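You operate a simulated robot arm through the tools that you are given. There is no shell and no other tool. Be economical: measure what you need, move in short steps, check, and stop when the job is done.

You are at the controls of a simulated two-armed robot. One attempt, no reset.

Task
Pick up the yellow lamp with one hand, pass it to the other hand and put it on the valve end of the steel bench. Put the white pot on the low shelf under the plywood bench. Fetch the blue pulley block and stand it on the long bench. Fetch the large green patch and set it on the shelf under the slatted stand. Take the green weight and put it on the steel table. Open the wide steel lid. Do these in any order. Set down upright: yellow lamp, blue pulley block.
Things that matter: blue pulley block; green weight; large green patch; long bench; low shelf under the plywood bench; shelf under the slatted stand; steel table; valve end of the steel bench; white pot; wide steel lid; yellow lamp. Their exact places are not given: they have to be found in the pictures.

Only the result counts: the job must be done as asked and must still hold three seconds after the hand-in. Knocking over, shifting, dropping, spilling or breaking anything else fails it. Lids that push on must go on centred and level and be pressed home; caps that screw on are set level and turned clockwise until they are tight.

Robot
Two 7-joint arms with fingered hands on one trunk, on a base that drives. Base frame: it is fixed to the floor where the robot stands at the start and does not move with it; the origin is under the middle of the robot, x ahead of it, y to its left, z up; the surface under the hand at the start is at about z = 780. Readings come in mm, degrees, newtons and seconds.
The left shoulder is at the start at [58, 185, 1192], the right one opposite. With the tool pointing down near the work surface each hand reaches from about 100 to 820 mm from the robot's upright axis, wherever it stands, measured 20 degrees to its own side. Places, roughly: blue pulley block (6x4x14 cm) [3300, 4900, 1000]; green weight [-2250, 2250, 750]; large green patch (10x8x3 cm) [-2600, 2700, 400]; long bench (104x17 cm) [3280, 3160, 800]; low shelf under the plywood bench [2800, -3400, 400]; shelf under the slatted stand [800, 5900, 200]; steel table [200, 5900, 800]; valve end of the steel bench [600, -1200, 800]; white pot (10x10x10 cm) [3100, -3700, 700]; wide steel lid [3300, 3100, 900]; yellow lamp [500, 250, 750]. Payload 4 kg a hand.
The tool frame of a hand sits at the grasp point between the pads (the TCP): z along the fingers, y along the line on which they close. The tips reach 26 mm beyond it. Largest opening 132 mm; the body of the gripper starts 73 mm behind the TCP. The gripper is a hand of 3 fingers: y runs from the thumb to the fingers, the wrist lies at [0, 0, -224] in the tool frame, and closing takes about 1.5 s.
Orientation is told as [roll, pitch, yaw] about the base's x, y, z axes, in that order, counted from this pose: with the fingers straight down and closing along the base's y, the tool's x points along the base's -x, its y along +y and its z along -z.

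Tools
- The arms move only by the tool drive_tool. It takes "left_commands", "right_commands" or both (then of equal length, played together; a hand with none holds still); each is a list of rows, each a list of 6 numbers: the shift along the tool's x, y, z in mm, then the turn, a rotation vector about the tool's x, y, z in degrees. In form: [[x, y, z, rx, ry, rz], ...]. A call has 1 to 12 rows; each row shifts and turns the commanded pose from where the row before left it, along the tool's axes as they then stand. "left_grip" and "right_grip" are, for a hand that has rows, the gripper command, from -1 (shut) to 1 (fully open), values between in proportion, set as the call begins (left out, the last holds). A row lasts 0.2 s, in which the tool goes at most 50 mm and 8.6 degrees; a call with a longer step from one row to the next is refused whole, and so is a gripper value outside its range. A pose out of reach is approached as far as the arm can. The call stops where the force on the tool passes 40 N (or 10 N more than at its start, if that is more) or the arm is blocked; 0.2 s more then pass. The fingers move at their own pace (about 72 mm/s each) and stop on an object; they squeeze with about 25 N. The grip force told is the motor's: it shows also when the fingers shut on nothing. Time passes only in rows, and 0.2 s behind the last, so rows that do not move let the fingers close. It gives the time, the measured TCP pose, the force on the tool (base axes), the opening and the grip force at its end, in the units of the frame above (readings bear some noise), with the torque about the TCP (base axes, N m) and any sound that the robot's microphone picked up.
- Cameras (640 x 400 px; columns grow to the right, rows downward): "scene" is now at [155, 2.4, 1404.6]; the picture's right is [0.02, -1.00, -0.00], its down [-0.75, -0.01, -0.66] and it looks along [0.66, 0.01, -0.75] (base axes); focal length 214 px, centre (320, 200). "left" rides on the left gripper at [-62, 3, -92] in its tool frame; the picture's right is [-0.05, -1.00, 0.00], its down [0.83, -0.04, -0.56] and it looks along [0.55, -0.03, 0.83] (tool axes); focal length 230 px, centre (320, 200). "right" rides on the right gripper at [62, 3, -92] in its tool frame; the picture's right is [-0.05, 1.00, 0.00], its down [-0.83, -0.04, -0.56] and it looks along [-0.55, -0.03, 0.83] (tool axes); focal length 230 px, centre (320, 200).
- camera(camera): a new picture of that camera. It takes no simulated time.
- raise_lower(by): slides the trunk up (or, below 0, down) by that many mm; the arms and the scene camera ride with it, the base frame stays. It gives what a move gives, with no picture.
- drive_base(legs): drives the robot by 1 to 6 legs, each [ahead, left, turn to the left] in mm, mm and degrees, along the robot's own axes; the way and the turn of a leg run together, so that a leg with both is an arc; at most 1500 mm and 180 degrees a leg. The arms and the cameras ride along, it lands a little off, and it stops where it bumps. It gives what a move gives.
- grasp_type(shape, hand): the hand has 3 fingers and takes this shape, open, in about a second: jaw (thumb against the fingers, like two jaws); tri (thumb and two fingers); tip (a fingertip pinch); poke (one finger out to press); point (the index stretched); flat (the hand flat); cup (the hand cupped); fist (a fist). The gripper value then closes the fingers along that shape, each until it touches; the sizes above hold for jaw. It gives what a move gives, with no picture.
- head_to(pan, tilt): turns the head with the scene camera to pan (to the left, within 86 degrees either way) and tilt (down, from -29 to 69), counted from straight ahead of the robot. It gives what a move gives.
- probe_pixels(camera, pixels): for up to 12 pixels [column, row] of the newest picture of that camera ("zoom" is the newest enlarged one), the place [x, y, z] in the base frame of the surface seen there, good to about 3 mm. It takes no simulated time.
- zoom(camera, box): a new picture of the part [left, top, right, bottom] of that camera's present view, enlarged. It takes no simulated time.
- job_done(): hands the job in; it is judged then, once.

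Work in short steps. Measure before you move; look again where a grasp or a placing could have gone wrong, and mend it. You have 124 turns and 136 pictures in all, those below and enlarged ones among them. Open the grippers and draw the arms clear of the work before you hand the job in, unless the task says otherwise; then end with one line.

The tools are called after ">>>" as a command line: name --argument value ..., lists and objects as JSON in quotes. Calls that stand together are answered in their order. drive_tool: Moves the arms, as the interface text tells. Its arguments: {"type":"object","properties":{"left_commands":{"type":"array"},"left_grip":{"type":"number"},"right_commands":{"type":"array"},"right_grip":{"type":"number"}},"required":[]} The other tools are called the same way: raise_lower (by) slides the trunk up or down; grasp_type (shape, hand) gives the hand a shape; drive_base (legs) drives the base; head_to (pan, tilt) turns the head that bears the scene camera; camera (camera) takes a picture; probe_pixels (camera, pixels) gives the place of the surface under pixels of a picture; zoom (camera, box) takes an enlarged picture of a part of a camera's view; job_done () hands the job in.

At the start:

```text
time: 0.0
left_tool_pos: [497.2, 459.3, 1023.4]
left_orientation: [-0.1, 0.0, 0.0]
left_force: [0.5, 0.1, 1.0]
left_ft_torque: [-0.02, 0.03, 0.01]
left_opening: 132.0
left_gripper_force: 0.0
left_shape: jaw
right_tool_pos: [601.3, -25.7, 1004.0]
right_orientation: [0.0, -0.1, 0.1]
right_force: [-0.1, 1.0, -0.2]
right_ft_torque: [0.01, 0.03, -0.02]
right_opening: 132.1
right_gripper_force: 0.1
right_shape: jaw
trunk travel left (down, up): [-225.0, 237.0]
robot x, y, heading: [1.7, -1.4, -0.1]
head pan, tilt: [0.9, 40.4]
```

scene: 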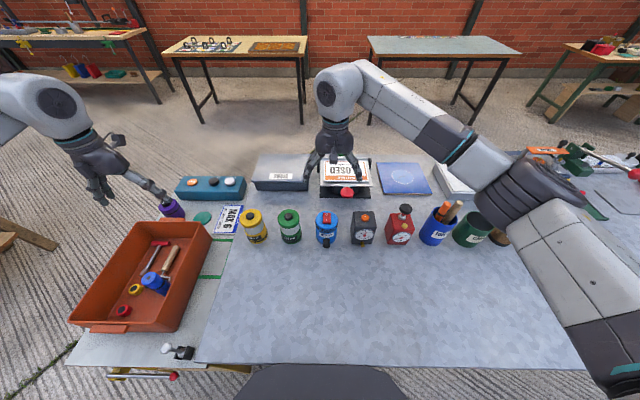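
right: 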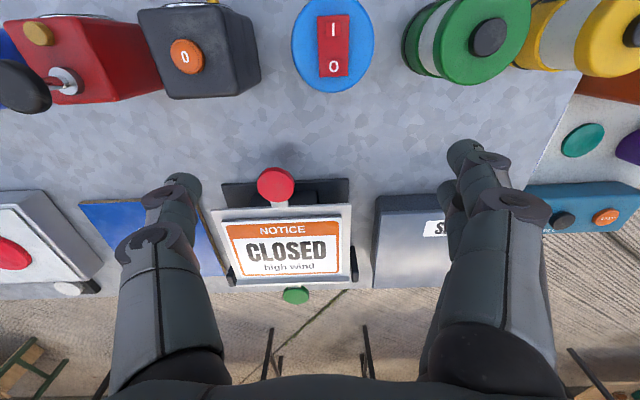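
left: 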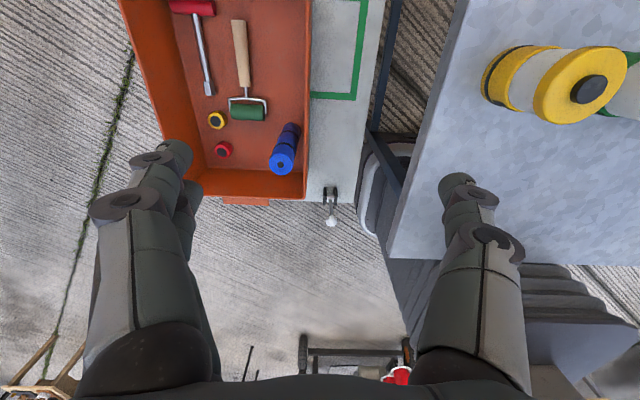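

The yellow lamp appears at about (253,228) in the scene picture. I measure it and take an enlarged view.

>>> zoom --camera "scene" --box '[180, 160, 420, 310]'

>>> probe_pixels --camera "scene" --pixels '[[252, 217], [252, 228], [255, 240], [241, 228], [266, 228], [290, 228], [230, 275], [300, 300], [210, 250]]'

>>> head_to --pan -70 --tilt 35

>>> camera --camera "scene"

```text
2.67 times, centred on (300, 235) of scene
```

zoom: 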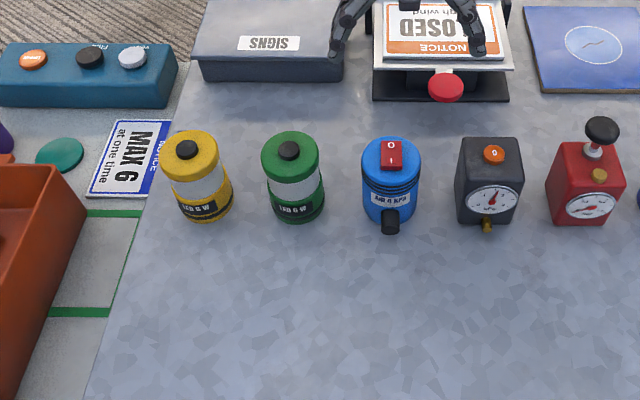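

```text
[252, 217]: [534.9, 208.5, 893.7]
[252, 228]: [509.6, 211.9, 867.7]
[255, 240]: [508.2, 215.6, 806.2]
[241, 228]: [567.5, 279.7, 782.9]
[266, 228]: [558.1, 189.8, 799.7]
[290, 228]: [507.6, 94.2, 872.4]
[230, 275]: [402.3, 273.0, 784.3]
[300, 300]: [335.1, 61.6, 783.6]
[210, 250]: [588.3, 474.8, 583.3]
```

```text
time: 1.4
left_tool_pos: [498.3, 459.1, 1023.9]
left_orientation: [0.0, 0.0, 0.0]
left_force: [0.5, 0.9, 0.3]
left_ft_torque: [-0.01, 0.03, 0.02]
left_opening: 131.9
left_gripper_force: 0.0
left_shape: jaw
right_tool_pos: [599.1, -25.4, 1005.7]
right_orientation: [-0.1, 0.0, 0.0]
right_force: [0.2, -0.1, -0.1]
right_ft_torque: [0.02, 0.02, -0.01]
right_opening: 131.7
right_gripper_force: 0.1
right_shape: jaw
trunk travel left (down, up): [-225.0, 237.0]
robot x, y, heading: [3.9, 0.1, -0.0]
head pan, tilt: [-70.0, 35.0]
```

```text
131 pictures are left
```

scene: 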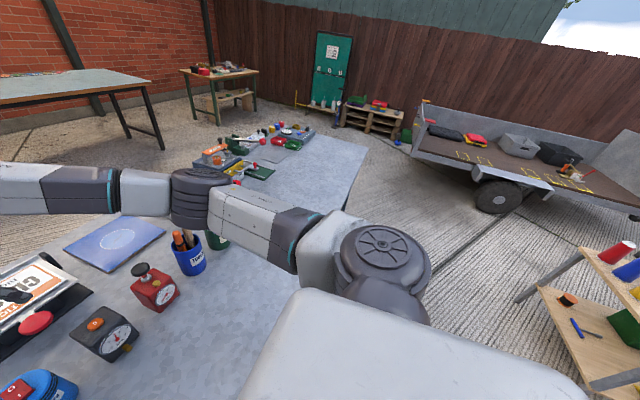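

The steel bench runs off to the right with clutter at its far end (200-310, 125-180). I enlarge it to find the valve end.

>>> zoom --camera "scene" --box '[170, 100, 390, 238]'

>>> probe_pixels --camera "scene" --pixels '[[210, 155], [240, 143], [265, 172], [320, 160], [300, 165], [270, 150], [290, 130], [345, 150], [335, 190], [235, 168]]'

>>> camera --camera "left"

>>> probe_pixels --camera "left" --pixels '[[560, 80], [588, 88], [540, 85], [620, 80], [500, 80], [490, 90], [540, 120], [560, 50]]'

```text
2.90 times, centred on (280, 169) of scene
```

zoom: 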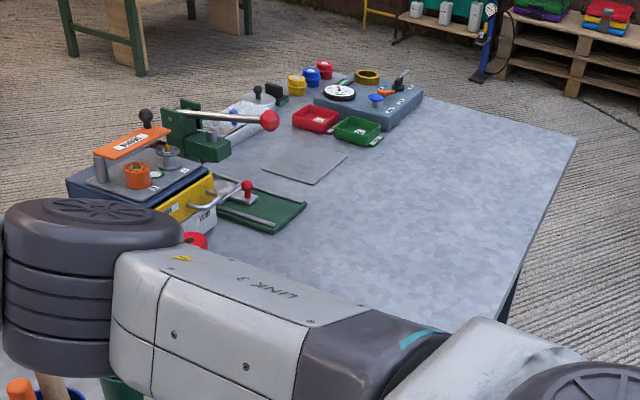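

```text
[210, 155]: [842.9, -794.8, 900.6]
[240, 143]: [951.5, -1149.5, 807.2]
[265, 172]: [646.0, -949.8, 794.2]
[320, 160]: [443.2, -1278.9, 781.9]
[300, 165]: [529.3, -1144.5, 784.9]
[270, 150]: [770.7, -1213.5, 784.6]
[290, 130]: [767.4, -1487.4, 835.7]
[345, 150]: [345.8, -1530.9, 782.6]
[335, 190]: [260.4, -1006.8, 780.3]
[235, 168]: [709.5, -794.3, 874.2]
```

```text
129 pictures are left
```

left: 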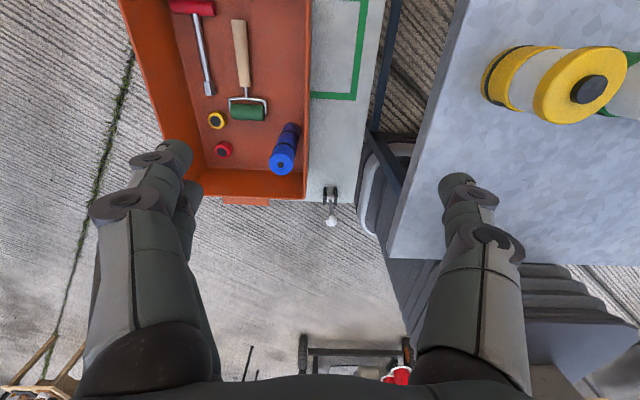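

```text
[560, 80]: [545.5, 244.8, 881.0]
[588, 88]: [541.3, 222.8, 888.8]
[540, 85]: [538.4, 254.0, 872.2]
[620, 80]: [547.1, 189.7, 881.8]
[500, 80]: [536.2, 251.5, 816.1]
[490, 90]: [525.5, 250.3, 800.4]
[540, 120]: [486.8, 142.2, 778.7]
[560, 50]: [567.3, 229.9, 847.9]
```

The valve end at the far right has free steel around [530,-1145]. Now I turn the head back to measure the surroundings left of the lamp (crate rim, box) for a sideways grasp.

>>> head_to --pan 20 --tilt 45

>>> camera --camera "scene"

>>> zoom --camera "scene" --box '[200, 60, 480, 235]'

```text
time: 3.1
left_tool_pos: [498.1, 459.4, 1022.6]
left_orientation: [0.0, 0.0, 0.0]
left_force: [0.4, -0.1, -0.3]
left_ft_torque: [0.0, -0.01, 0.02]
left_opening: 131.9
left_gripper_force: 0.1
left_shape: jaw
right_tool_pos: [599.1, -26.0, 1004.9]
right_orientation: [-0.1, 0.1, 0.0]
right_force: [-0.2, 0.0, 0.6]
right_ft_torque: [0.01, -0.02, -0.02]
right_opening: 131.7
right_gripper_force: 0.0
right_shape: jaw
trunk travel left (down, up): [-225.0, 237.0]
robot x, y, heading: [0.4, -0.9, 0.0]
head pan, tilt: [20.0, 45.0]
```

```text
128 pictures are left
```

scene: 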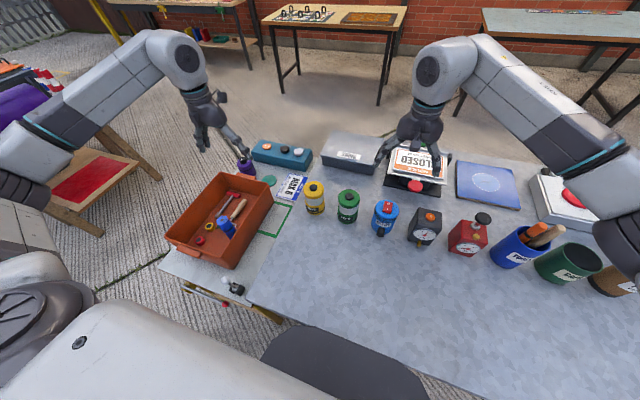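

```text
2.29 times, centred on (340, 148) of scene
```

zoom: 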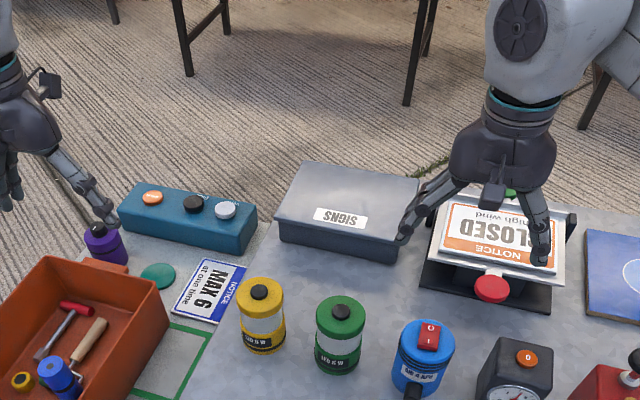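

I measure the crate rim, purple item, the box, the sign panel and the lamp's edges in this picture.

>>> probe_pixels --camera "scene" --pixels '[[271, 200], [223, 175], [245, 165], [278, 155], [290, 186], [314, 188], [316, 211], [315, 200], [305, 200], [325, 200], [347, 193], [340, 205]]'

>>> probe_pixels --camera "zoom" --pixels '[[259, 292], [258, 284], [240, 310], [283, 305], [262, 350], [244, 340], [284, 338], [150, 275], [105, 235]]'

```text
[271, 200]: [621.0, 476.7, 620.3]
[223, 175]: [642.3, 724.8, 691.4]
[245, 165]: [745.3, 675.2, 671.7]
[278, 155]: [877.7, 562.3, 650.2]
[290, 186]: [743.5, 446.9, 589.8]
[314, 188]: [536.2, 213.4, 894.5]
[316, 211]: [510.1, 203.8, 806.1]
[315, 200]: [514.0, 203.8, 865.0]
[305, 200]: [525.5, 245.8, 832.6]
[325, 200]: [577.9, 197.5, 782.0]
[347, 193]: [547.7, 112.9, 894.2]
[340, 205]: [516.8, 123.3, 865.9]
```

```text
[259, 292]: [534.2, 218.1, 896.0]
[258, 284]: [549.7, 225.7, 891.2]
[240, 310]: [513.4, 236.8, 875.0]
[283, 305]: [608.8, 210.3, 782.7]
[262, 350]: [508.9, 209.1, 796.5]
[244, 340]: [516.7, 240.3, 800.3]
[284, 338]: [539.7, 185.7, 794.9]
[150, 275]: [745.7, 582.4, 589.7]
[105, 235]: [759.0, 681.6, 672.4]
```

Everything left of the steel bench lies below z≈700, so the left hand can come in nearly horizontally from +y. The lamp's axis is at about [541,217], body radius 33, z 782–882. First I turn the left hand, closing line to x, then tilt it.

>>> drive_tool --left_commands '[[0, 0, 0, 0, 0, 8.2], [0, 0, 0, 0, 0, 8.2], [0, 0, 0, 0, 0, 8.2], [0, 0, 0, 0, 0, 8.2], [0, 0, 0, 0, 0, 8.2], [0, 0, 0, 0, 0, 8.2], [0, 0, 0, 0, 0, 8.2], [0, 0, 0, 0, 0, 8.2], [0, 0, 0, 0, 0, 8.2], [0, 0, 0, 0, 0, 8.2], [0, 0, 0, 0, 0, 8]]' --left_grip 1

>>> drive_tool --left_commands '[[0, 0, 0, 0, -8.2, 0], [0, 0, 0, 0, -8.2, 0], [0, 0, 0, 0, -8.2, 0], [0, 0, 0, 0, -8.2, 0], [0, 0, 0, 0, -8.2, 0], [0, 0, 0, 0, -8.2, 0], [0, 0, 0, 0, -8.2, 0], [0, 0, 0, 0, -8.2, 0], [0, 0, 0, 0, -8.2, 0], [0, 0, 0, 0, -1.2, 0]]'

```text
time: 5.5
left_tool_pos: [499.1, 458.5, 1022.6]
left_orientation: [0.0, 0.0, -90.1]
left_force: [-1.0, 0.2, 0.3]
left_ft_torque: [0.0, 0.04, -0.03]
left_opening: 132.0
left_gripper_force: 0.0
left_shape: jaw
right_tool_pos: [599.2, -24.5, 1005.9]
right_orientation: [-0.1, 0.0, 0.0]
right_force: [-0.4, -1.0, 0.0]
right_ft_torque: [0.01, 0.01, 0.02]
right_opening: 131.8
right_gripper_force: 0.0
right_shape: jaw
trunk travel left (down, up): [-225.0, 237.0]
robot x, y, heading: [1.2, 2.9, 0.0]
head pan, tilt: [20.0, 45.0]
```

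```text
time: 7.7
left_tool_pos: [517.0, 428.3, 1049.0]
left_orientation: [-0.5, -71.1, -88.7]
left_force: [0.0, 0.2, 0.3]
left_ft_torque: [0.0, 0.01, 0.0]
left_opening: 131.7
left_gripper_force: 0.0
left_shape: jaw
left hand out of reach, approached as far as the arm can: row 3, 4, 5, 6, 7, 8
right_tool_pos: [599.6, -26.0, 1006.1]
right_orientation: [0.0, -0.1, 0.1]
right_force: [-0.3, 0.7, 0.2]
right_ft_torque: [-0.02, 0.0, 0.01]
right_opening: 132.0
right_gripper_force: 0.0
right_shape: jaw
trunk travel left (down, up): [-225.0, 237.0]
robot x, y, heading: [-2.6, -2.2, 0.2]
head pan, tilt: [20.0, 45.0]
```

The left hand is nearly in its pose (-71 of -75 there). I move it to the approach point [541,340,822].

>>> drive_tool --left_commands '[[27.4, 7.2, 27.9, 0, 0, 0], [27.4, 7.2, 27.9, 0, 0, 0], [27.4, 7.2, 27.9, 0, 0, 0], [27.4, 7.2, 27.9, 0, 0, 0], [27.4, 7.2, 27.9, 0, 0, 0], [27.4, 7.2, 27.9, 0, 0, 0], [0, 0, 0, 0, 0, 0]]'

>>> camera --camera "scene"

>>> camera --camera "left"

```text
time: 9.3
left_tool_pos: [514.8, 368.2, 988.5]
left_orientation: [-0.7, -71.0, -88.6]
left_force: [0.2, 0.5, -0.4]
left_ft_torque: [-0.01, 0.01, 0.01]
left_opening: 131.8
left_gripper_force: 0.1
left_shape: jaw
left hand out of reach, approached as far as the arm can: row 1, 2, 3, 4, 5, 6
right_tool_pos: [600.1, -25.2, 1005.6]
right_orientation: [0.0, 0.0, 0.0]
right_force: [0.5, -0.2, -0.2]
right_ft_torque: [0.02, 0.04, 0.01]
right_opening: 131.7
right_gripper_force: 0.2
right_shape: jaw
trunk travel left (down, up): [-225.0, 237.0]
robot x, y, heading: [-0.2, -1.8, -0.1]
head pan, tilt: [20.0, 45.0]
```

```text
126 pictures are left
```

scene: 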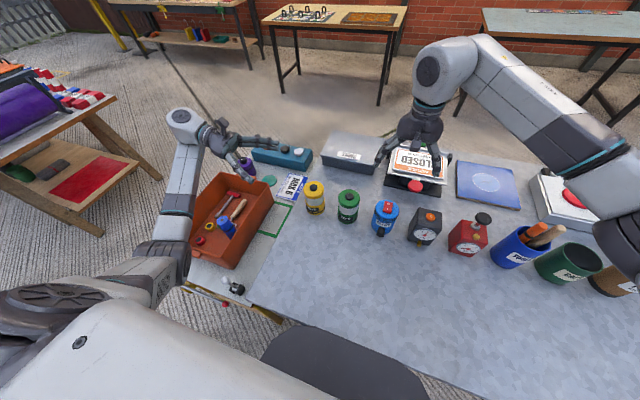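

```text
125 pictures are left
```

left: 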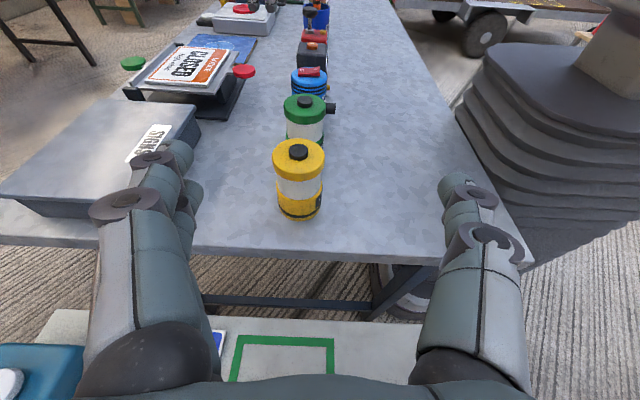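

The hand lags the command; I let it settle a few rows to see whether it gets there.

>>> drive_tool --left_commands '[[0, 0, 0, 0, 0, 0], [0, 0, 0, 0, 0, 0], [0, 0, 0, 0, 0, 0]]'

```text
time: 10.1
left_tool_pos: [514.2, 367.6, 989.8]
left_orientation: [-0.8, -71.0, -88.5]
left_force: [-0.6, 0.0, -0.8]
left_ft_torque: [0.01, 0.03, -0.01]
left_opening: 131.9
left_gripper_force: 0.1
left_shape: jaw
right_tool_pos: [600.1, -24.4, 1005.3]
right_orientation: [0.0, 0.0, 0.1]
right_force: [0.0, -0.1, 0.5]
right_ft_torque: [0.01, 0.01, -0.01]
right_opening: 131.9
right_gripper_force: 0.1
right_shape: jaw
trunk travel left (down, up): [-225.0, 237.0]
robot x, y, heading: [1.8, 3.8, 0.1]
head pan, tilt: [20.0, 45.0]
```

The hand stops short, likely a wrist limit for pointing straight along -y. I swing it to point diagonally (+x,-y), which suits the arm better.

>>> drive_tool --left_commands '[[0, 0, 0, -7.09, 0, -2.44], [0, 0, 0, -7.09, 0, -2.44], [0, 0, 0, -7.09, 0, -2.44], [0, 0, 0, -7.09, 0, -2.44], [0, 0, 0, -7.09, 0, -2.44], [0, 0, 0, -7.09, 0, -2.44], [0, 0, 0, 0, 0, 0]]' --left_grip 0.6

```text
time: 11.7
left_tool_pos: [516.8, 368.7, 990.4]
left_orientation: [-0.1, -71.0, -44.3]
left_force: [-0.1, -0.1, -0.4]
left_ft_torque: [0.01, 0.01, -0.02]
left_opening: 105.7
left_gripper_force: 0.0
left_shape: jaw
right_tool_pos: [600.0, -25.2, 1004.1]
right_orientation: [0.0, 0.0, 0.0]
right_force: [0.2, -0.8, 0.3]
right_ft_torque: [0.01, 0.01, -0.03]
right_opening: 131.9
right_gripper_force: 0.0
right_shape: jaw
trunk travel left (down, up): [-225.0, 237.0]
robot x, y, heading: [-4.6, -1.2, 0.2]
head pan, tilt: [20.0, 45.0]
```

Reached this pose (tilt 19°). Now to the approach point [462,294,822], 110 mm short of the lamp.

>>> drive_tool --left_commands '[[30.9, -18.4, 13.4, 0, 0, 0], [30.9, -18.4, 13.4, 0, 0, 0], [30.9, -18.4, 13.4, 0, 0, 0], [30.9, -18.4, 13.4, 0, 0, 0], [30.9, -18.4, 13.4, 0, 0, 0], [0, 0, 0, 0, 0, 0]]'

>>> camera --camera "scene"

>>> camera --camera "left"

```text
time: 13.1
left_tool_pos: [461.3, 293.4, 822.2]
left_orientation: [-0.2, -71.0, -44.2]
left_force: [-0.5, 1.0, 0.5]
left_ft_torque: [0.01, 0.0, 0.0]
left_opening: 106.0
left_gripper_force: 0.1
left_shape: jaw
right_tool_pos: [600.9, -25.5, 1005.0]
right_orientation: [0.0, 0.0, 0.1]
right_force: [-0.6, -0.2, -0.6]
right_ft_torque: [0.02, 0.0, -0.01]
right_opening: 131.7
right_gripper_force: 0.0
right_shape: jaw
trunk travel left (down, up): [-225.0, 237.0]
robot x, y, heading: [-0.8, 3.1, 0.1]
head pan, tilt: [20.0, 45.0]
```

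```text
124 pictures are left
```

scene: 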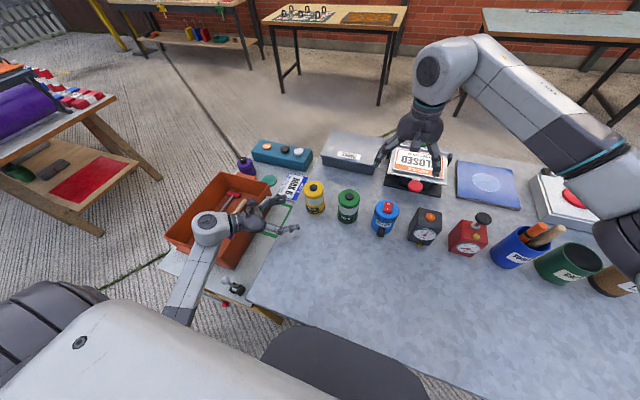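

```text
123 pictures are left
```

left: 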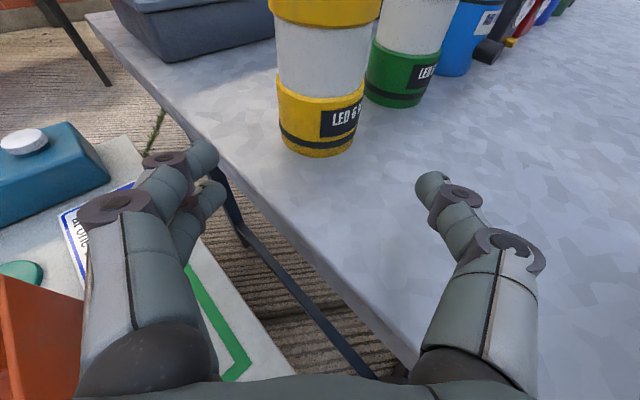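

The lamp is centred between the fingers (columns 200–430, lamp at 322). I advance 110 mm horizontally and then close.

>>> drive_tool --left_commands '[[-9, 0, 26, 0, 0, 0], [-9, 0, 26, 0, 0, 0], [-9, 0, 26, 0, 0, 0], [-9, 0, 26, 0, 0, 0], [0, 0, 0, 0, 0, 0]]'

>>> camera --camera "left"

>>> zoom --camera "scene" --box '[200, 140, 400, 265]'

```text
time: 14.3
left_tool_pos: [540.5, 216.3, 822.0]
left_orientation: [0.1, -71.1, -44.6]
left_force: [0.5, -0.4, -0.2]
left_ft_torque: [-0.01, -0.02, 0.04]
left_opening: 105.8
left_gripper_force: 0.0
left_shape: jaw
right_tool_pos: [599.3, -24.6, 1006.0]
right_orientation: [0.0, 0.0, -0.1]
right_force: [0.5, -0.4, -0.3]
right_ft_torque: [0.0, -0.02, -0.01]
right_opening: 131.9
right_gripper_force: 0.1
right_shape: jaw
trunk travel left (down, up): [-225.0, 237.0]
robot x, y, heading: [-2.3, 1.9, -0.1]
head pan, tilt: [20.0, 45.0]
```

```text
122 pictures are left
```

left: 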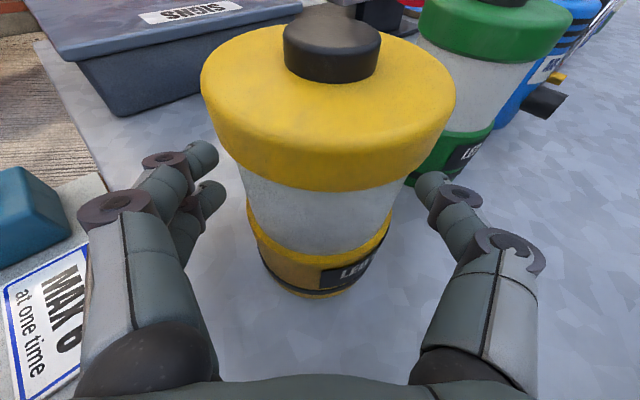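

```text
3.20 times, centred on (300, 202) of scene
```

zoom: 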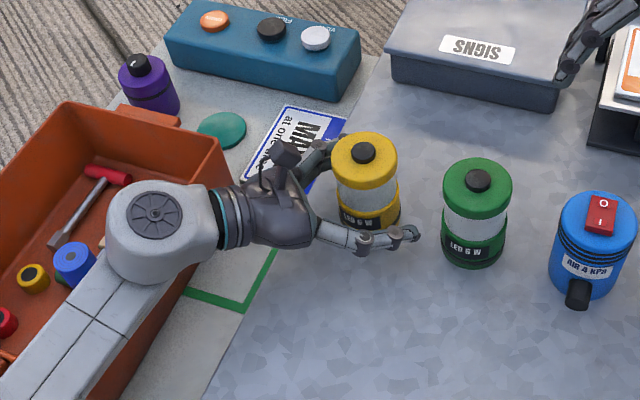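

Good alignment: the thumb and fingers straddle the lamp well clear of the green one. I close and then lift.

>>> drive_tool --left_commands '[[0, 0, 0, 0, 0, 0], [0, 0, 0, 0, 0, 0], [0, 0, 0, 0, 0, 0], [0, 0, 0, 0, 0, 0], [0, 0, 0, 0, 0, 0], [0, 0, 0, 0, 0, 0], [0, 0, 0, 0, 0, 0], [0, 0, 0, 0, 0, 0], [0, 0, 0, 0, 0, 0]]' --left_grip -1

>>> drive_tool --left_commands '[[-19, 0, -6.5, 0, 0, 0], [-38, 0, -13, 0, 0, 0], [-38, 0, -13, 0, 0, 0], [-38, 0, -13, 0, 0, 0], [-38, 0, -13, 0, 0, 0], [0, 0, 0, 0, 0, 0]]'

>>> camera --camera "left"

>>> camera --camera "scene"

```text
time: 16.3
left_tool_pos: [540.7, 217.2, 821.6]
left_orientation: [0.0, -71.0, -44.5]
left_force: [-0.4, -1.4, -0.1]
left_ft_torque: [0.04, -0.07, -0.05]
left_opening: 50.0
left_gripper_force: 24.8
left_shape: jaw
right_tool_pos: [601.0, -24.9, 1005.6]
right_orientation: [0.0, 0.0, 0.0]
right_force: [0.3, -0.4, -0.3]
right_ft_torque: [-0.02, 0.0, 0.02]
right_opening: 131.8
right_gripper_force: 0.1
right_shape: jaw
trunk travel left (down, up): [-225.0, 237.0]
robot x, y, heading: [-0.6, 2.8, -0.2]
head pan, tilt: [20.0, 45.0]
```

```text
time: 17.7
left_tool_pos: [542.3, 215.7, 1002.0]
left_orientation: [-0.1, -71.0, -44.3]
left_force: [0.9, 1.0, -3.1]
left_ft_torque: [-0.04, -0.02, -0.01]
left_opening: 49.2
left_gripper_force: 24.3
left_shape: jaw
right_tool_pos: [600.3, -26.4, 1004.7]
right_orientation: [-0.1, -0.1, 0.0]
right_force: [0.5, -0.1, -0.9]
right_ft_torque: [0.01, 0.0, 0.02]
right_opening: 131.7
right_gripper_force: 0.0
right_shape: jaw
trunk travel left (down, up): [-225.0, 237.0]
robot x, y, heading: [1.9, -0.4, -0.1]
head pan, tilt: [20.0, 45.0]
```

```text
120 pictures are left
```

left: 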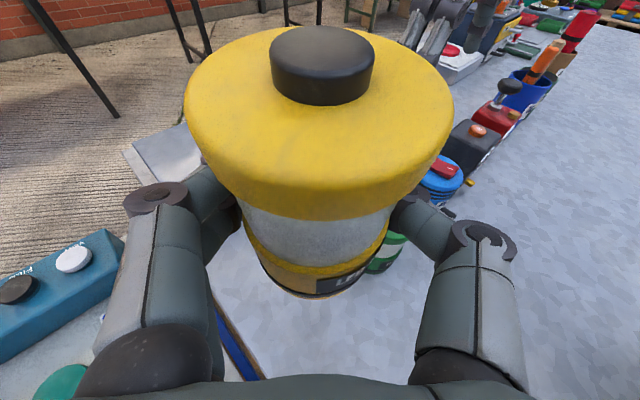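

```text
119 pictures are left
```

scene: 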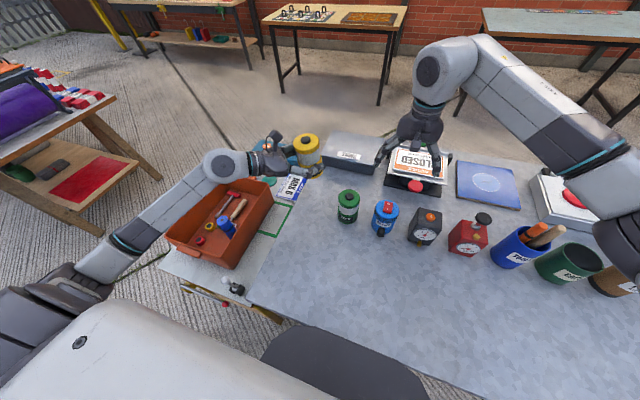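

Lamp is lifted, held at its narrow waist (opening 49) with the wide yellow cap free above the fingers. I measure the cap and the finger tops to plan the right hand's top-down grasp of the cap.

>>> probe_pixels --camera "left" --pixels '[[320, 55], [320, 130], [250, 70], [400, 70], [320, 165], [320, 210], [215, 180], [205, 200], [430, 220], [405, 210], [150, 195], [480, 235]]'

>>> zoom --camera "scene" --box '[230, 110, 390, 210]'

```text
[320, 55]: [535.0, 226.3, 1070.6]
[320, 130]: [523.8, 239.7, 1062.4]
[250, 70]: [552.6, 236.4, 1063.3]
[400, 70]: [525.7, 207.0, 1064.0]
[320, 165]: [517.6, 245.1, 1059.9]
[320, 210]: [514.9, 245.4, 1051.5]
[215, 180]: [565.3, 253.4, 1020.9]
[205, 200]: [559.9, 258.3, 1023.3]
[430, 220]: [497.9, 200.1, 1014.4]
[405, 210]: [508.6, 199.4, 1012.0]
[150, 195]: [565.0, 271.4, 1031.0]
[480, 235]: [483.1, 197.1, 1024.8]
```

```text
4.00 times, centred on (310, 160) of scene
```

zoom: 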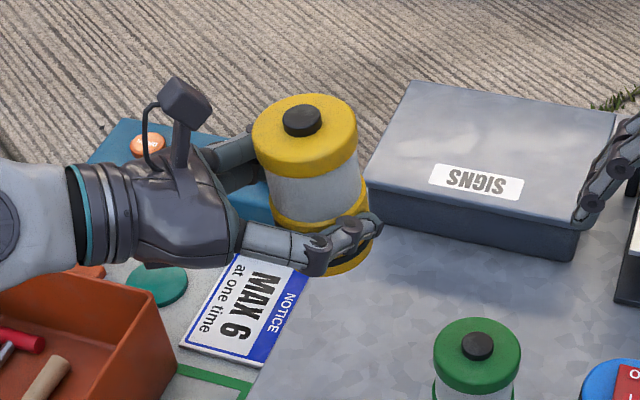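

Cap spans z≈1035–1062, left fingers' tops are at ≈1023 (knuckles 1031). I shift the lamp toward the middle and raise and turn the right hand by 45° so that it closes on the same line, higher up.

>>> drive_tool --left_commands '[[-3.7, -35.5, 10.7, 0, 0, 0], [-3.7, -35.5, 10.7, 0, 0, 0], [-3.7, -35.5, 10.7, 0, 0, 0], [0, 0, 0, 0, 0, 0], [0, 0, 0, 0, 0, 0], [0, 0, 0, 0, 0, 0], [0, 0, 0, 0, 0, 0]]' --right_commands '[[0, 0, -35, 0, 0, 7.5], [0, 0, -35, 0, 0, 7.5], [0, 0, -35, 0, 0, 7.5], [0, 0, -35, 0, 0, 7.5], [0, 0, -35, 0, 0, 7.5], [0, 0, -35, 0, 0, 7.5], [0, 0, 0, 0, 0, 0]]' --right_grip 0.4

>>> camera --camera "left"

>>> probe_pixels --camera "left" --pixels '[[320, 55], [275, 75], [373, 75], [320, 130], [189, 100], [452, 100], [320, 165]]'

```text
time: 19.3
left_tool_pos: [496.1, 113.8, 999.4]
left_orientation: [-0.2, -70.7, -44.3]
left_force: [0.4, -0.7, -3.9]
left_ft_torque: [-0.01, 0.01, 0.02]
left_opening: 48.9
left_gripper_force: 25.4
left_shape: jaw
right_tool_pos: [608.1, -30.1, 1211.5]
right_orientation: [0.2, 0.2, -45.2]
right_force: [1.7, -0.1, -1.3]
right_ft_torque: [0.03, 0.02, 0.01]
right_opening: 92.7
right_gripper_force: 0.1
right_shape: jaw
right hand out of reach, approached as far as the arm can: row 5
trunk travel left (down, up): [-225.0, 237.0]
robot x, y, heading: [0.5, -1.6, -0.3]
head pan, tilt: [20.0, 45.0]
```

```text
117 pictures are left
```

left: 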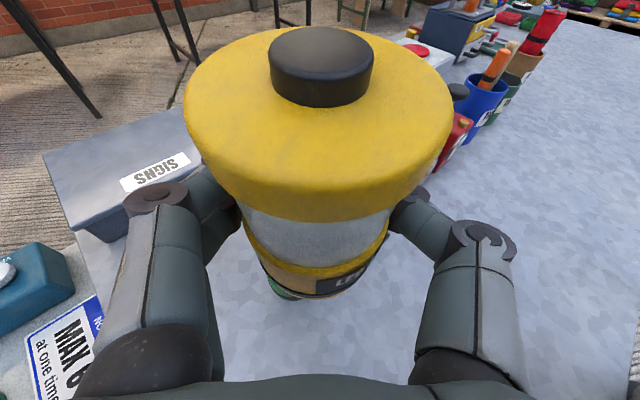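

```text
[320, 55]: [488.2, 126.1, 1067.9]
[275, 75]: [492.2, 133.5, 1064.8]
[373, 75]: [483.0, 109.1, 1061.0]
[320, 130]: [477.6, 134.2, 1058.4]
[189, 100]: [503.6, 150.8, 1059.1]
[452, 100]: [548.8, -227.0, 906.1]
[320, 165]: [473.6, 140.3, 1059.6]
```

Lamp axis is at (497,115), cap top z≈1059. I bring the right hand above it, slightly to the side away from the left palm, at z 1150.

>>> drive_tool --right_commands '[[34.5, 4.5, 0, 0, 0, 0], [34.5, 4.5, 0, 0, 0, 0], [34.5, 4.5, 0, 0, 0, 0], [34.5, 4.5, 20, 0, 0, 0], [34.5, 4.5, 41, 0, 0, 0], [0, 0, 0, 0, 0, 0]]'

>>> camera --camera "right"

>>> head_to --pan 5 --tilt 40

>>> camera --camera "scene"

```text
refused: row 5 steps farther than a row can; nothing moved
```

```text
116 pictures are left
```

right: 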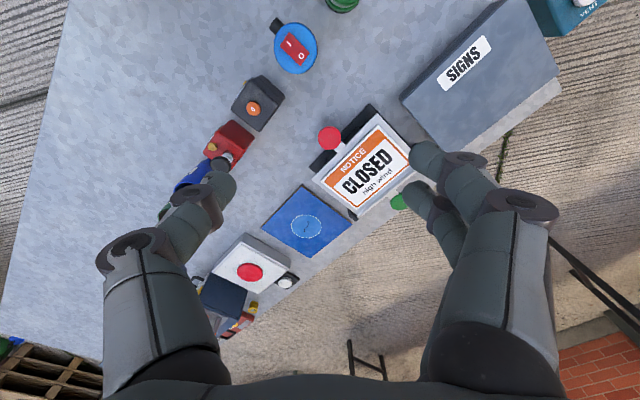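

```text
time: 20.0
left_tool_pos: [491.9, 115.4, 1002.4]
left_orientation: [0.0, -71.0, -44.5]
left_force: [-0.6, 0.2, -2.7]
left_ft_torque: [-0.05, -0.02, -0.05]
left_opening: 49.0
left_gripper_force: 25.3
left_shape: jaw
right_tool_pos: [601.7, -26.6, 1214.1]
right_orientation: [0.0, 0.0, -45.0]
right_force: [-0.1, -0.1, -0.2]
right_ft_torque: [-0.04, -0.03, 0.03]
right_opening: 92.6
right_gripper_force: 0.0
right_shape: jaw
trunk travel left (down, up): [-225.0, 237.0]
robot x, y, heading: [0.7, -0.4, -0.2]
head pan, tilt: [5.0, 40.0]
```

```text
115 pictures are left
```

scene: 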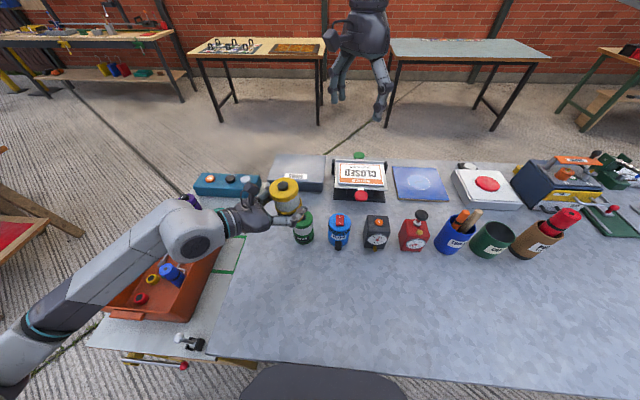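

Settled readings: lamp axis ≈(492,116), right hand at (602,-27,1214). I move the right hand over it in steps small enough.

>>> drive_tool --right_commands '[[34, 4.6, 0, 0, 0, 0], [34, 4.6, 0, 0, 0, 0], [34, 4.6, 0, 0, 0, 0], [34, 4.6, 0, 0, 0, 0], [34, 4.6, 0, 0, 0, 0], [0, 0, 32, 0, 0, 0], [0, 0, 32, 0, 0, 0], [0, 0, 0, 0, 0, 0]]'

>>> camera --camera "right"

>>> zoom --camera "scene" --box '[180, 60, 420, 210]'

```text
time: 21.8
left_tool_pos: [492.2, 115.9, 1003.3]
left_orientation: [0.2, -71.0, -44.4]
left_force: [-0.4, 0.0, -3.3]
left_ft_torque: [-0.05, -0.02, -0.02]
left_opening: 48.8
left_gripper_force: 25.1
left_shape: jaw
right_tool_pos: [496.8, 110.9, 1152.7]
right_orientation: [-0.1, 0.0, -45.0]
right_force: [0.2, -0.4, -0.5]
right_ft_torque: [0.02, 0.02, -0.04]
right_opening: 92.9
right_gripper_force: 0.0
right_shape: jaw
trunk travel left (down, up): [-225.0, 237.0]
robot x, y, heading: [0.2, 1.6, 0.0]
head pan, tilt: [5.0, 40.0]
```

```text
114 pictures are left
```

right: 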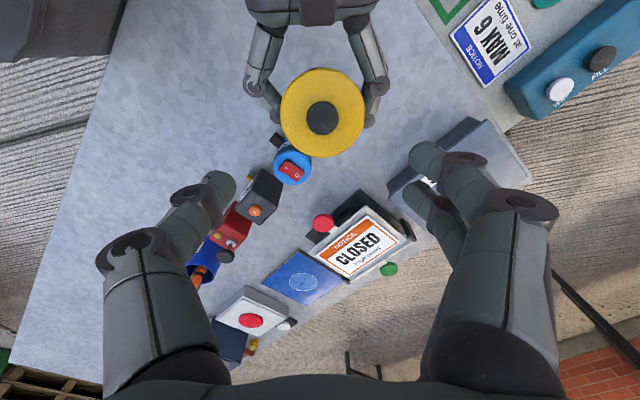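

```text
2.67 times, centred on (300, 135) of scene
```

zoom: 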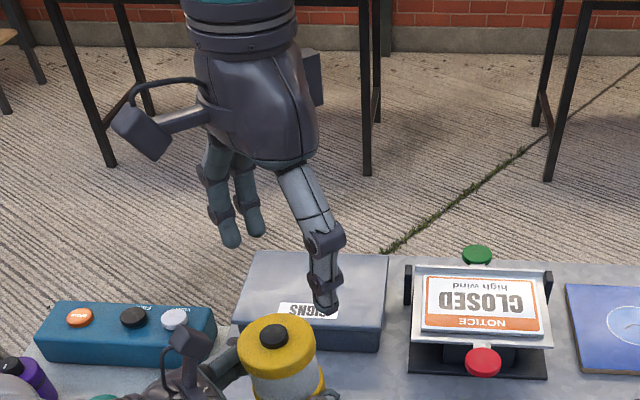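

The lamp (col 323) is midway between the right fingers. I go down 92 mm to z≈1060.

>>> drive_tool --right_commands '[[0, 0, 24, 0, 0, 0], [0, 0, 24, 0, 0, 0], [0, 0, 24, 0, 0, 0], [0, 0, 20, 0, 0, 0], [0, 0, 0, 0, 0, 0]]'

>>> camera --camera "left"

>>> zoom --camera "scene" --box '[180, 90, 420, 240]'

```text
time: 23.0
left_tool_pos: [492.1, 115.2, 1003.5]
left_orientation: [-0.1, -70.9, -44.5]
left_force: [1.0, 0.2, -4.2]
left_ft_torque: [-0.04, 0.01, 0.04]
left_opening: 49.2
left_gripper_force: 25.0
left_shape: jaw
right_tool_pos: [490.0, 103.8, 1076.5]
right_orientation: [0.2, 0.7, -43.5]
right_force: [-0.8, -0.1, 0.2]
right_ft_torque: [-0.02, -0.03, 0.0]
right_opening: 92.7
right_gripper_force: 0.0
right_shape: jaw
right hand out of reach, approached as far as the arm can: row 2, 3, 4
trunk travel left (down, up): [-225.0, 237.0]
robot x, y, heading: [1.4, -1.6, -0.1]
head pan, tilt: [5.0, 40.0]
```

```text
112 pictures are left
```

left: 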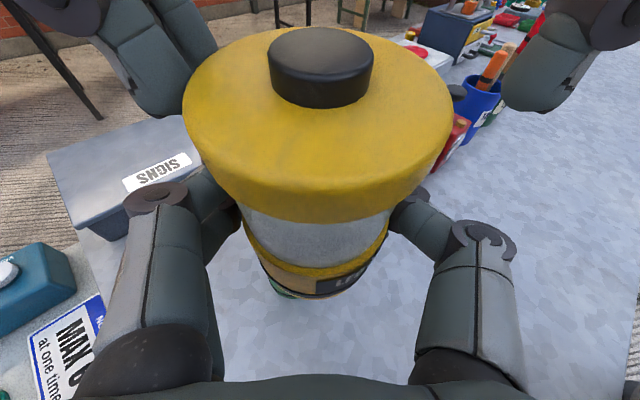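

```text
2.67 times, centred on (300, 165) of scene
```

zoom: 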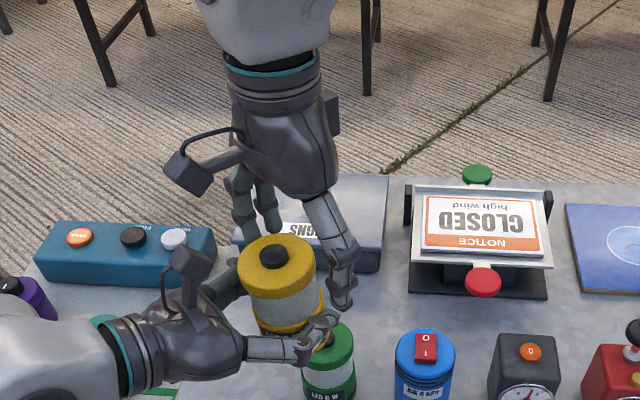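

The right arm is at its limit at z 1076. I bring the lamp up to it with the left hand instead (−6,−8,+17).

>>> drive_tool --left_commands '[[-8.2, -4.8, -2.3, 0, 0, 0], [-8.2, -4.8, -2.3, 0, 0, 0], [0, 0, 0, 0, 0, 0], [0, 0, 0, 0, 0, 0]]'

>>> camera --camera "left"

>>> camera --camera "right"

```text
time: 24.0
left_tool_pos: [486.1, 108.6, 1018.3]
left_orientation: [0.2, -71.0, -44.6]
left_force: [0.4, 0.6, -3.8]
left_ft_torque: [-0.02, -0.03, 0.01]
left_opening: 49.0
left_gripper_force: 25.3
left_shape: jaw
right_tool_pos: [489.6, 103.3, 1075.1]
right_orientation: [0.3, 0.8, -43.6]
right_force: [0.4, -0.4, -0.2]
right_ft_torque: [0.0, -0.02, 0.0]
right_opening: 92.6
right_gripper_force: 0.1
right_shape: jaw
trunk travel left (down, up): [-225.0, 237.0]
robot x, y, heading: [2.8, 4.5, 0.1]
head pan, tilt: [5.0, 40.0]
```

```text
110 pictures are left
```

left: 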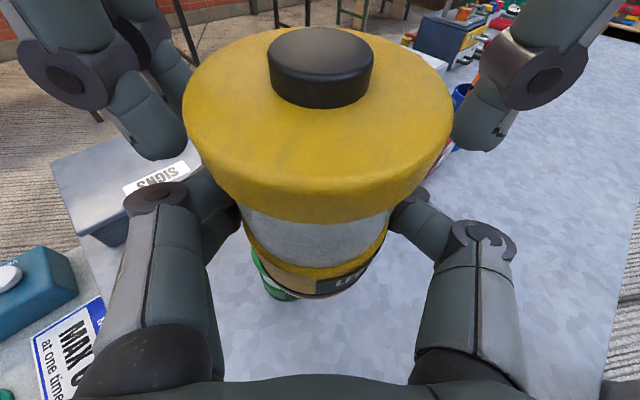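

```text
109 pictures are left
```

right: 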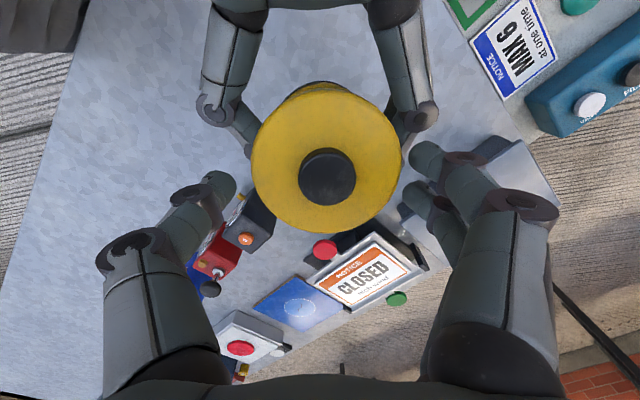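

Cap now stands between the right fingers but about 10 mm short of the TCP. I nudge it 6 mm forward, then close the right hand.

>>> drive_tool --left_commands '[[-3, 0, 5.5, 0, 0, 0], [0, 0, 0, 0, 0, 0]]'

>>> drive_tool --right_commands '[[0, 0, 0, 0, 0, 0], [0, 0, 0, 0, 0, 0], [0, 0, 0, 0, 0, 0], [0, 0, 0, 0, 0, 0], [0, 0, 0, 0, 0, 0], [0, 0, 0, 0, 0, 0], [0, 0, 0, 0, 0, 0]]' --right_grip -1

>>> camera --camera "right"

>>> camera --camera "left"

```text
time: 24.6
left_tool_pos: [489.4, 104.8, 1018.4]
left_orientation: [-0.1, -71.0, -44.4]
left_force: [0.2, 0.3, -3.6]
left_ft_torque: [-0.01, -0.03, -0.02]
left_opening: 49.0
left_gripper_force: 25.4
left_shape: jaw
right_tool_pos: [490.0, 104.0, 1077.2]
right_orientation: [0.2, 0.7, -43.5]
right_force: [0.1, -0.6, -0.3]
right_ft_torque: [-0.01, 0.0, -0.01]
right_opening: 92.5
right_gripper_force: 0.2
right_shape: jaw
trunk travel left (down, up): [-225.0, 237.0]
robot x, y, heading: [1.9, -0.1, -0.1]
head pan, tilt: [5.0, 40.0]
```

```text
time: 26.2
left_tool_pos: [490.0, 103.1, 1019.8]
left_orientation: [0.0, -71.0, -44.6]
left_force: [-0.5, 0.3, -1.6]
left_ft_torque: [0.01, -0.02, 0.01]
left_opening: 48.9
left_gripper_force: 24.7
left_shape: jaw
right_tool_pos: [490.0, 104.9, 1076.2]
right_orientation: [0.2, 0.7, -43.5]
right_force: [1.6, -1.0, -0.4]
right_ft_torque: [0.01, -0.03, 0.01]
right_opening: 55.3
right_gripper_force: 25.2
right_shape: jaw
trunk travel left (down, up): [-225.0, 237.0]
robot x, y, heading: [-2.1, 0.4, -0.1]
head pan, tilt: [5.0, 40.0]
```

```text
108 pictures are left
```

right: 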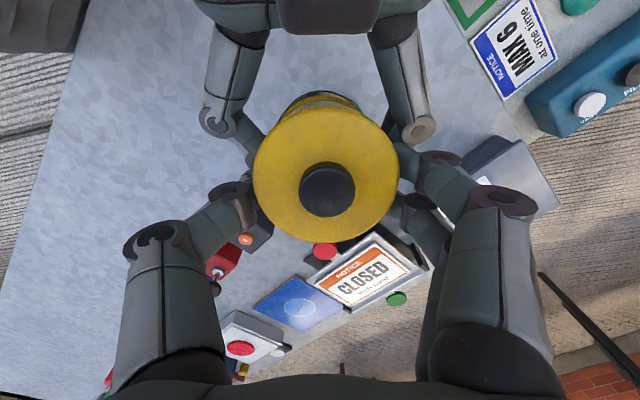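

```text
107 pictures are left
```

left: 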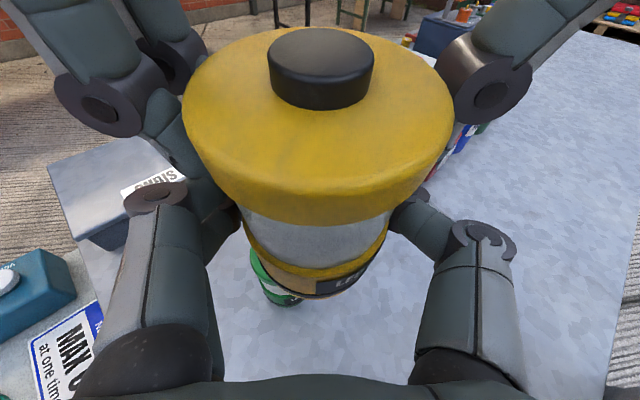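

The right hand has the cap (55 mm, 25 N). I open the left hand partly and draw it back.

>>> drive_tool --left_commands '[[0, 0, 0, 0, 0, 0], [0, 0, 0, 0, 0, 0], [0, 0, 0, 0, 0, 0], [0, 0, 0, 0, 0, 0]]' --left_grip 0.5

>>> drive_tool --left_commands '[[6.5, 0, -19, 0, 0, 0], [9.8, 0, -28, 0, 0, 0], [9.8, 0, -28, 0, 0, 0], [9.8, 0, -28, 0, 0, 0], [9.8, 0, -28, 0, 0, 0], [0, 0, 0, 0, 0, 0]]'

>>> camera --camera "left"

>>> camera --camera "right"

```text
time: 27.2
left_tool_pos: [489.9, 103.9, 1019.4]
left_orientation: [0.0, -71.0, -44.6]
left_force: [0.7, -0.8, -0.5]
left_ft_torque: [0.01, 0.0, -0.01]
left_opening: 98.5
left_gripper_force: 0.1
left_shape: jaw
right_tool_pos: [489.5, 104.2, 1075.4]
right_orientation: [0.3, 0.7, -43.5]
right_force: [-0.2, -0.4, -0.3]
right_ft_torque: [-0.02, 0.0, 0.0]
right_opening: 55.1
right_gripper_force: 24.6
right_shape: jaw
trunk travel left (down, up): [-225.0, 237.0]
robot x, y, heading: [-0.1, 2.3, -0.1]
head pan, tilt: [5.0, 40.0]
```

```text
time: 28.6
left_tool_pos: [393.8, 204.3, 1016.3]
left_orientation: [-0.1, -71.0, -44.6]
left_force: [1.0, -0.7, 0.0]
left_ft_torque: [-0.02, 0.01, -0.01]
left_opening: 98.6
left_gripper_force: 0.1
left_shape: jaw
right_tool_pos: [491.7, 104.9, 1075.5]
right_orientation: [0.1, 0.8, -43.7]
right_force: [-0.9, -0.2, 0.8]
right_ft_torque: [-0.01, -0.02, 0.03]
right_opening: 55.2
right_gripper_force: 24.8
right_shape: jaw
trunk travel left (down, up): [-225.0, 237.0]
robot x, y, heading: [2.0, -1.6, 0.2]
head pan, tilt: [5.0, 40.0]
```

```text
106 pictures are left
```

left: 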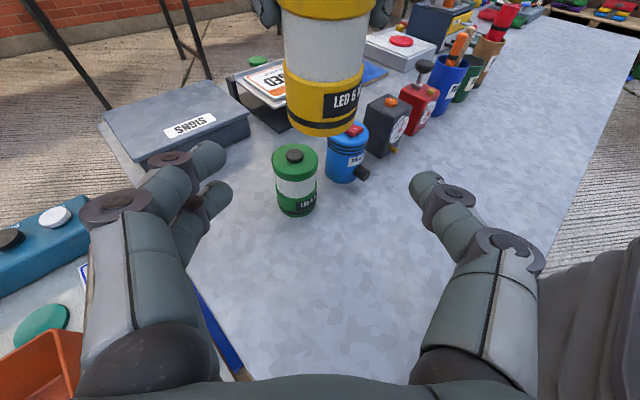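

```text
105 pictures are left
```

right: 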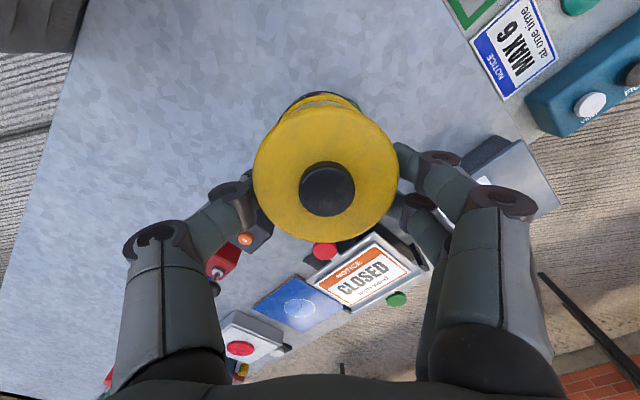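

Handover worked; the lamp hangs upright from the right hand. I raise it, swing it to the right side, and draw the left hand back a bit; then look to the right for a clear driving path.

>>> drive_tool --right_commands '[[-20.8, -30.2, -7, 0, 0, 0], [-20.8, -30.2, -7, 0, 0, 0], [-20.8, -30.2, -7, 0, 0, 0], [-20.8, -30.2, -7, 0, 0, 0], [-20.8, -30.2, -7, 0, 0, 0], [-20.8, -30.2, -7, 0, 0, 0], [-20.8, -30.2, -7, 0, 0, 0], [0, 0, 0, 0, 0, 0]]' --left_commands '[[-5, 5, -20, 0, 0, 0], [-5, 5, -20, 0, 0, 0], [-5, 5, -20, 0, 0, 0], [-5, 5, -20, 0, 0, 0], [0, 0, 0, 0, 0, 0], [0, 0, 0, 0, 0, 0], [0, 0, 0, 0, 0, 0], [0, 0, 0, 0, 0, 0]]'

>>> head_to --pan -80 --tilt 35

>>> camera --camera "scene"

```text
time: 30.4
left_tool_pos: [360.7, 264.7, 1061.4]
left_orientation: [-0.1, -71.1, -44.3]
left_force: [0.0, -0.1, -0.1]
left_ft_torque: [-0.01, 0.0, -0.03]
left_opening: 98.7
left_gripper_force: 0.0
left_shape: jaw
left hand out of reach, approached as far as the arm can: row 2
right_tool_pos: [461.6, -143.7, 1153.5]
right_orientation: [-0.2, 0.2, -44.5]
right_force: [-0.2, 0.2, -3.2]
right_ft_torque: [-0.03, -0.02, 0.01]
right_opening: 55.1
right_gripper_force: 24.9
right_shape: jaw
right hand out of reach, approached as far as the arm can: row 1, 2, 3, 4, 5, 7
trunk travel left (down, up): [-225.0, 237.0]
robot x, y, heading: [-3.0, -3.2, 0.1]
head pan, tilt: [5.0, 40.0]
```

```text
time: 32.0
left_tool_pos: [361.1, 264.4, 1061.7]
left_orientation: [-0.1, -71.0, -44.5]
left_force: [0.4, 0.1, 0.4]
left_ft_torque: [-0.01, 0.02, 0.02]
left_opening: 98.8
left_gripper_force: 0.1
left_shape: jaw
right_tool_pos: [460.3, -145.9, 1153.8]
right_orientation: [-0.1, 0.4, -44.5]
right_force: [-0.6, -0.5, -2.9]
right_ft_torque: [-0.01, -0.06, 0.01]
right_opening: 54.9
right_gripper_force: 24.8
right_shape: jaw
trunk travel left (down, up): [-225.0, 237.0]
robot x, y, heading: [1.5, 0.6, -0.2]
head pan, tilt: [-80.0, 35.0]
```

```text
104 pictures are left
```

scene: 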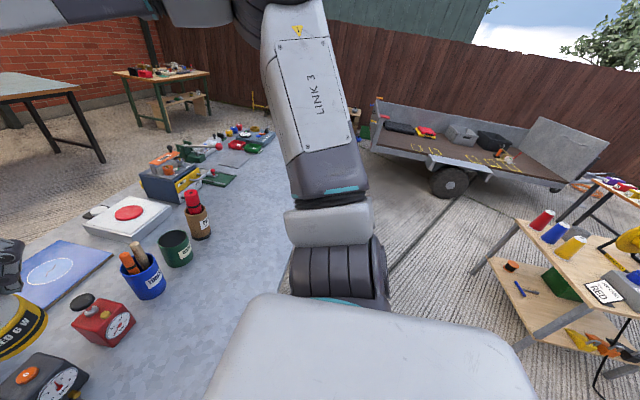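

I measure the wooden stand at right (475–640, 220–350), the bench's edge and far end to plan the sideways drive.

>>> probe_pixels --camera "scene" --pixels '[[518, 222], [490, 262], [475, 272], [560, 355], [640, 385], [280, 220], [275, 160], [450, 190], [430, 300], [410, 240], [215, 178], [240, 152]]'

>>> zoom --camera "scene" --box '[130, 100, 330, 225]'

```text
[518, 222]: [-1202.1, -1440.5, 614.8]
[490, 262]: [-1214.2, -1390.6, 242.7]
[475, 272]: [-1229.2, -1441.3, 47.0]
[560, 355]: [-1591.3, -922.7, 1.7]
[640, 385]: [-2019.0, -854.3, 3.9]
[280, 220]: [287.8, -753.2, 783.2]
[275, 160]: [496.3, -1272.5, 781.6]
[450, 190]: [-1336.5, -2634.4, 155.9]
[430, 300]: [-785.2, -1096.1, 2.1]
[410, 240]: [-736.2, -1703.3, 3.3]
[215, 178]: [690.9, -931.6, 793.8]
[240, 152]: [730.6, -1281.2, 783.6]
```

```text
3.20 times, centred on (230, 162) of scene
```

zoom: 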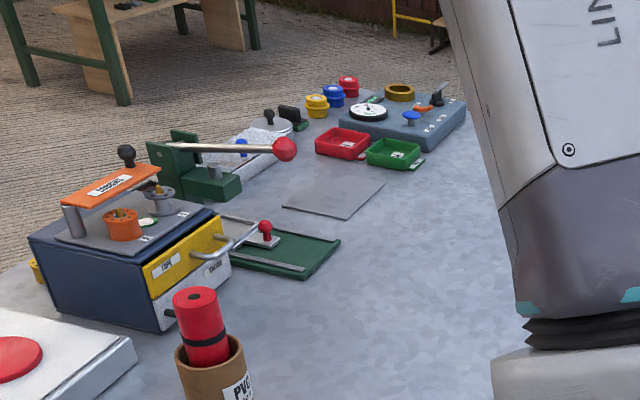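

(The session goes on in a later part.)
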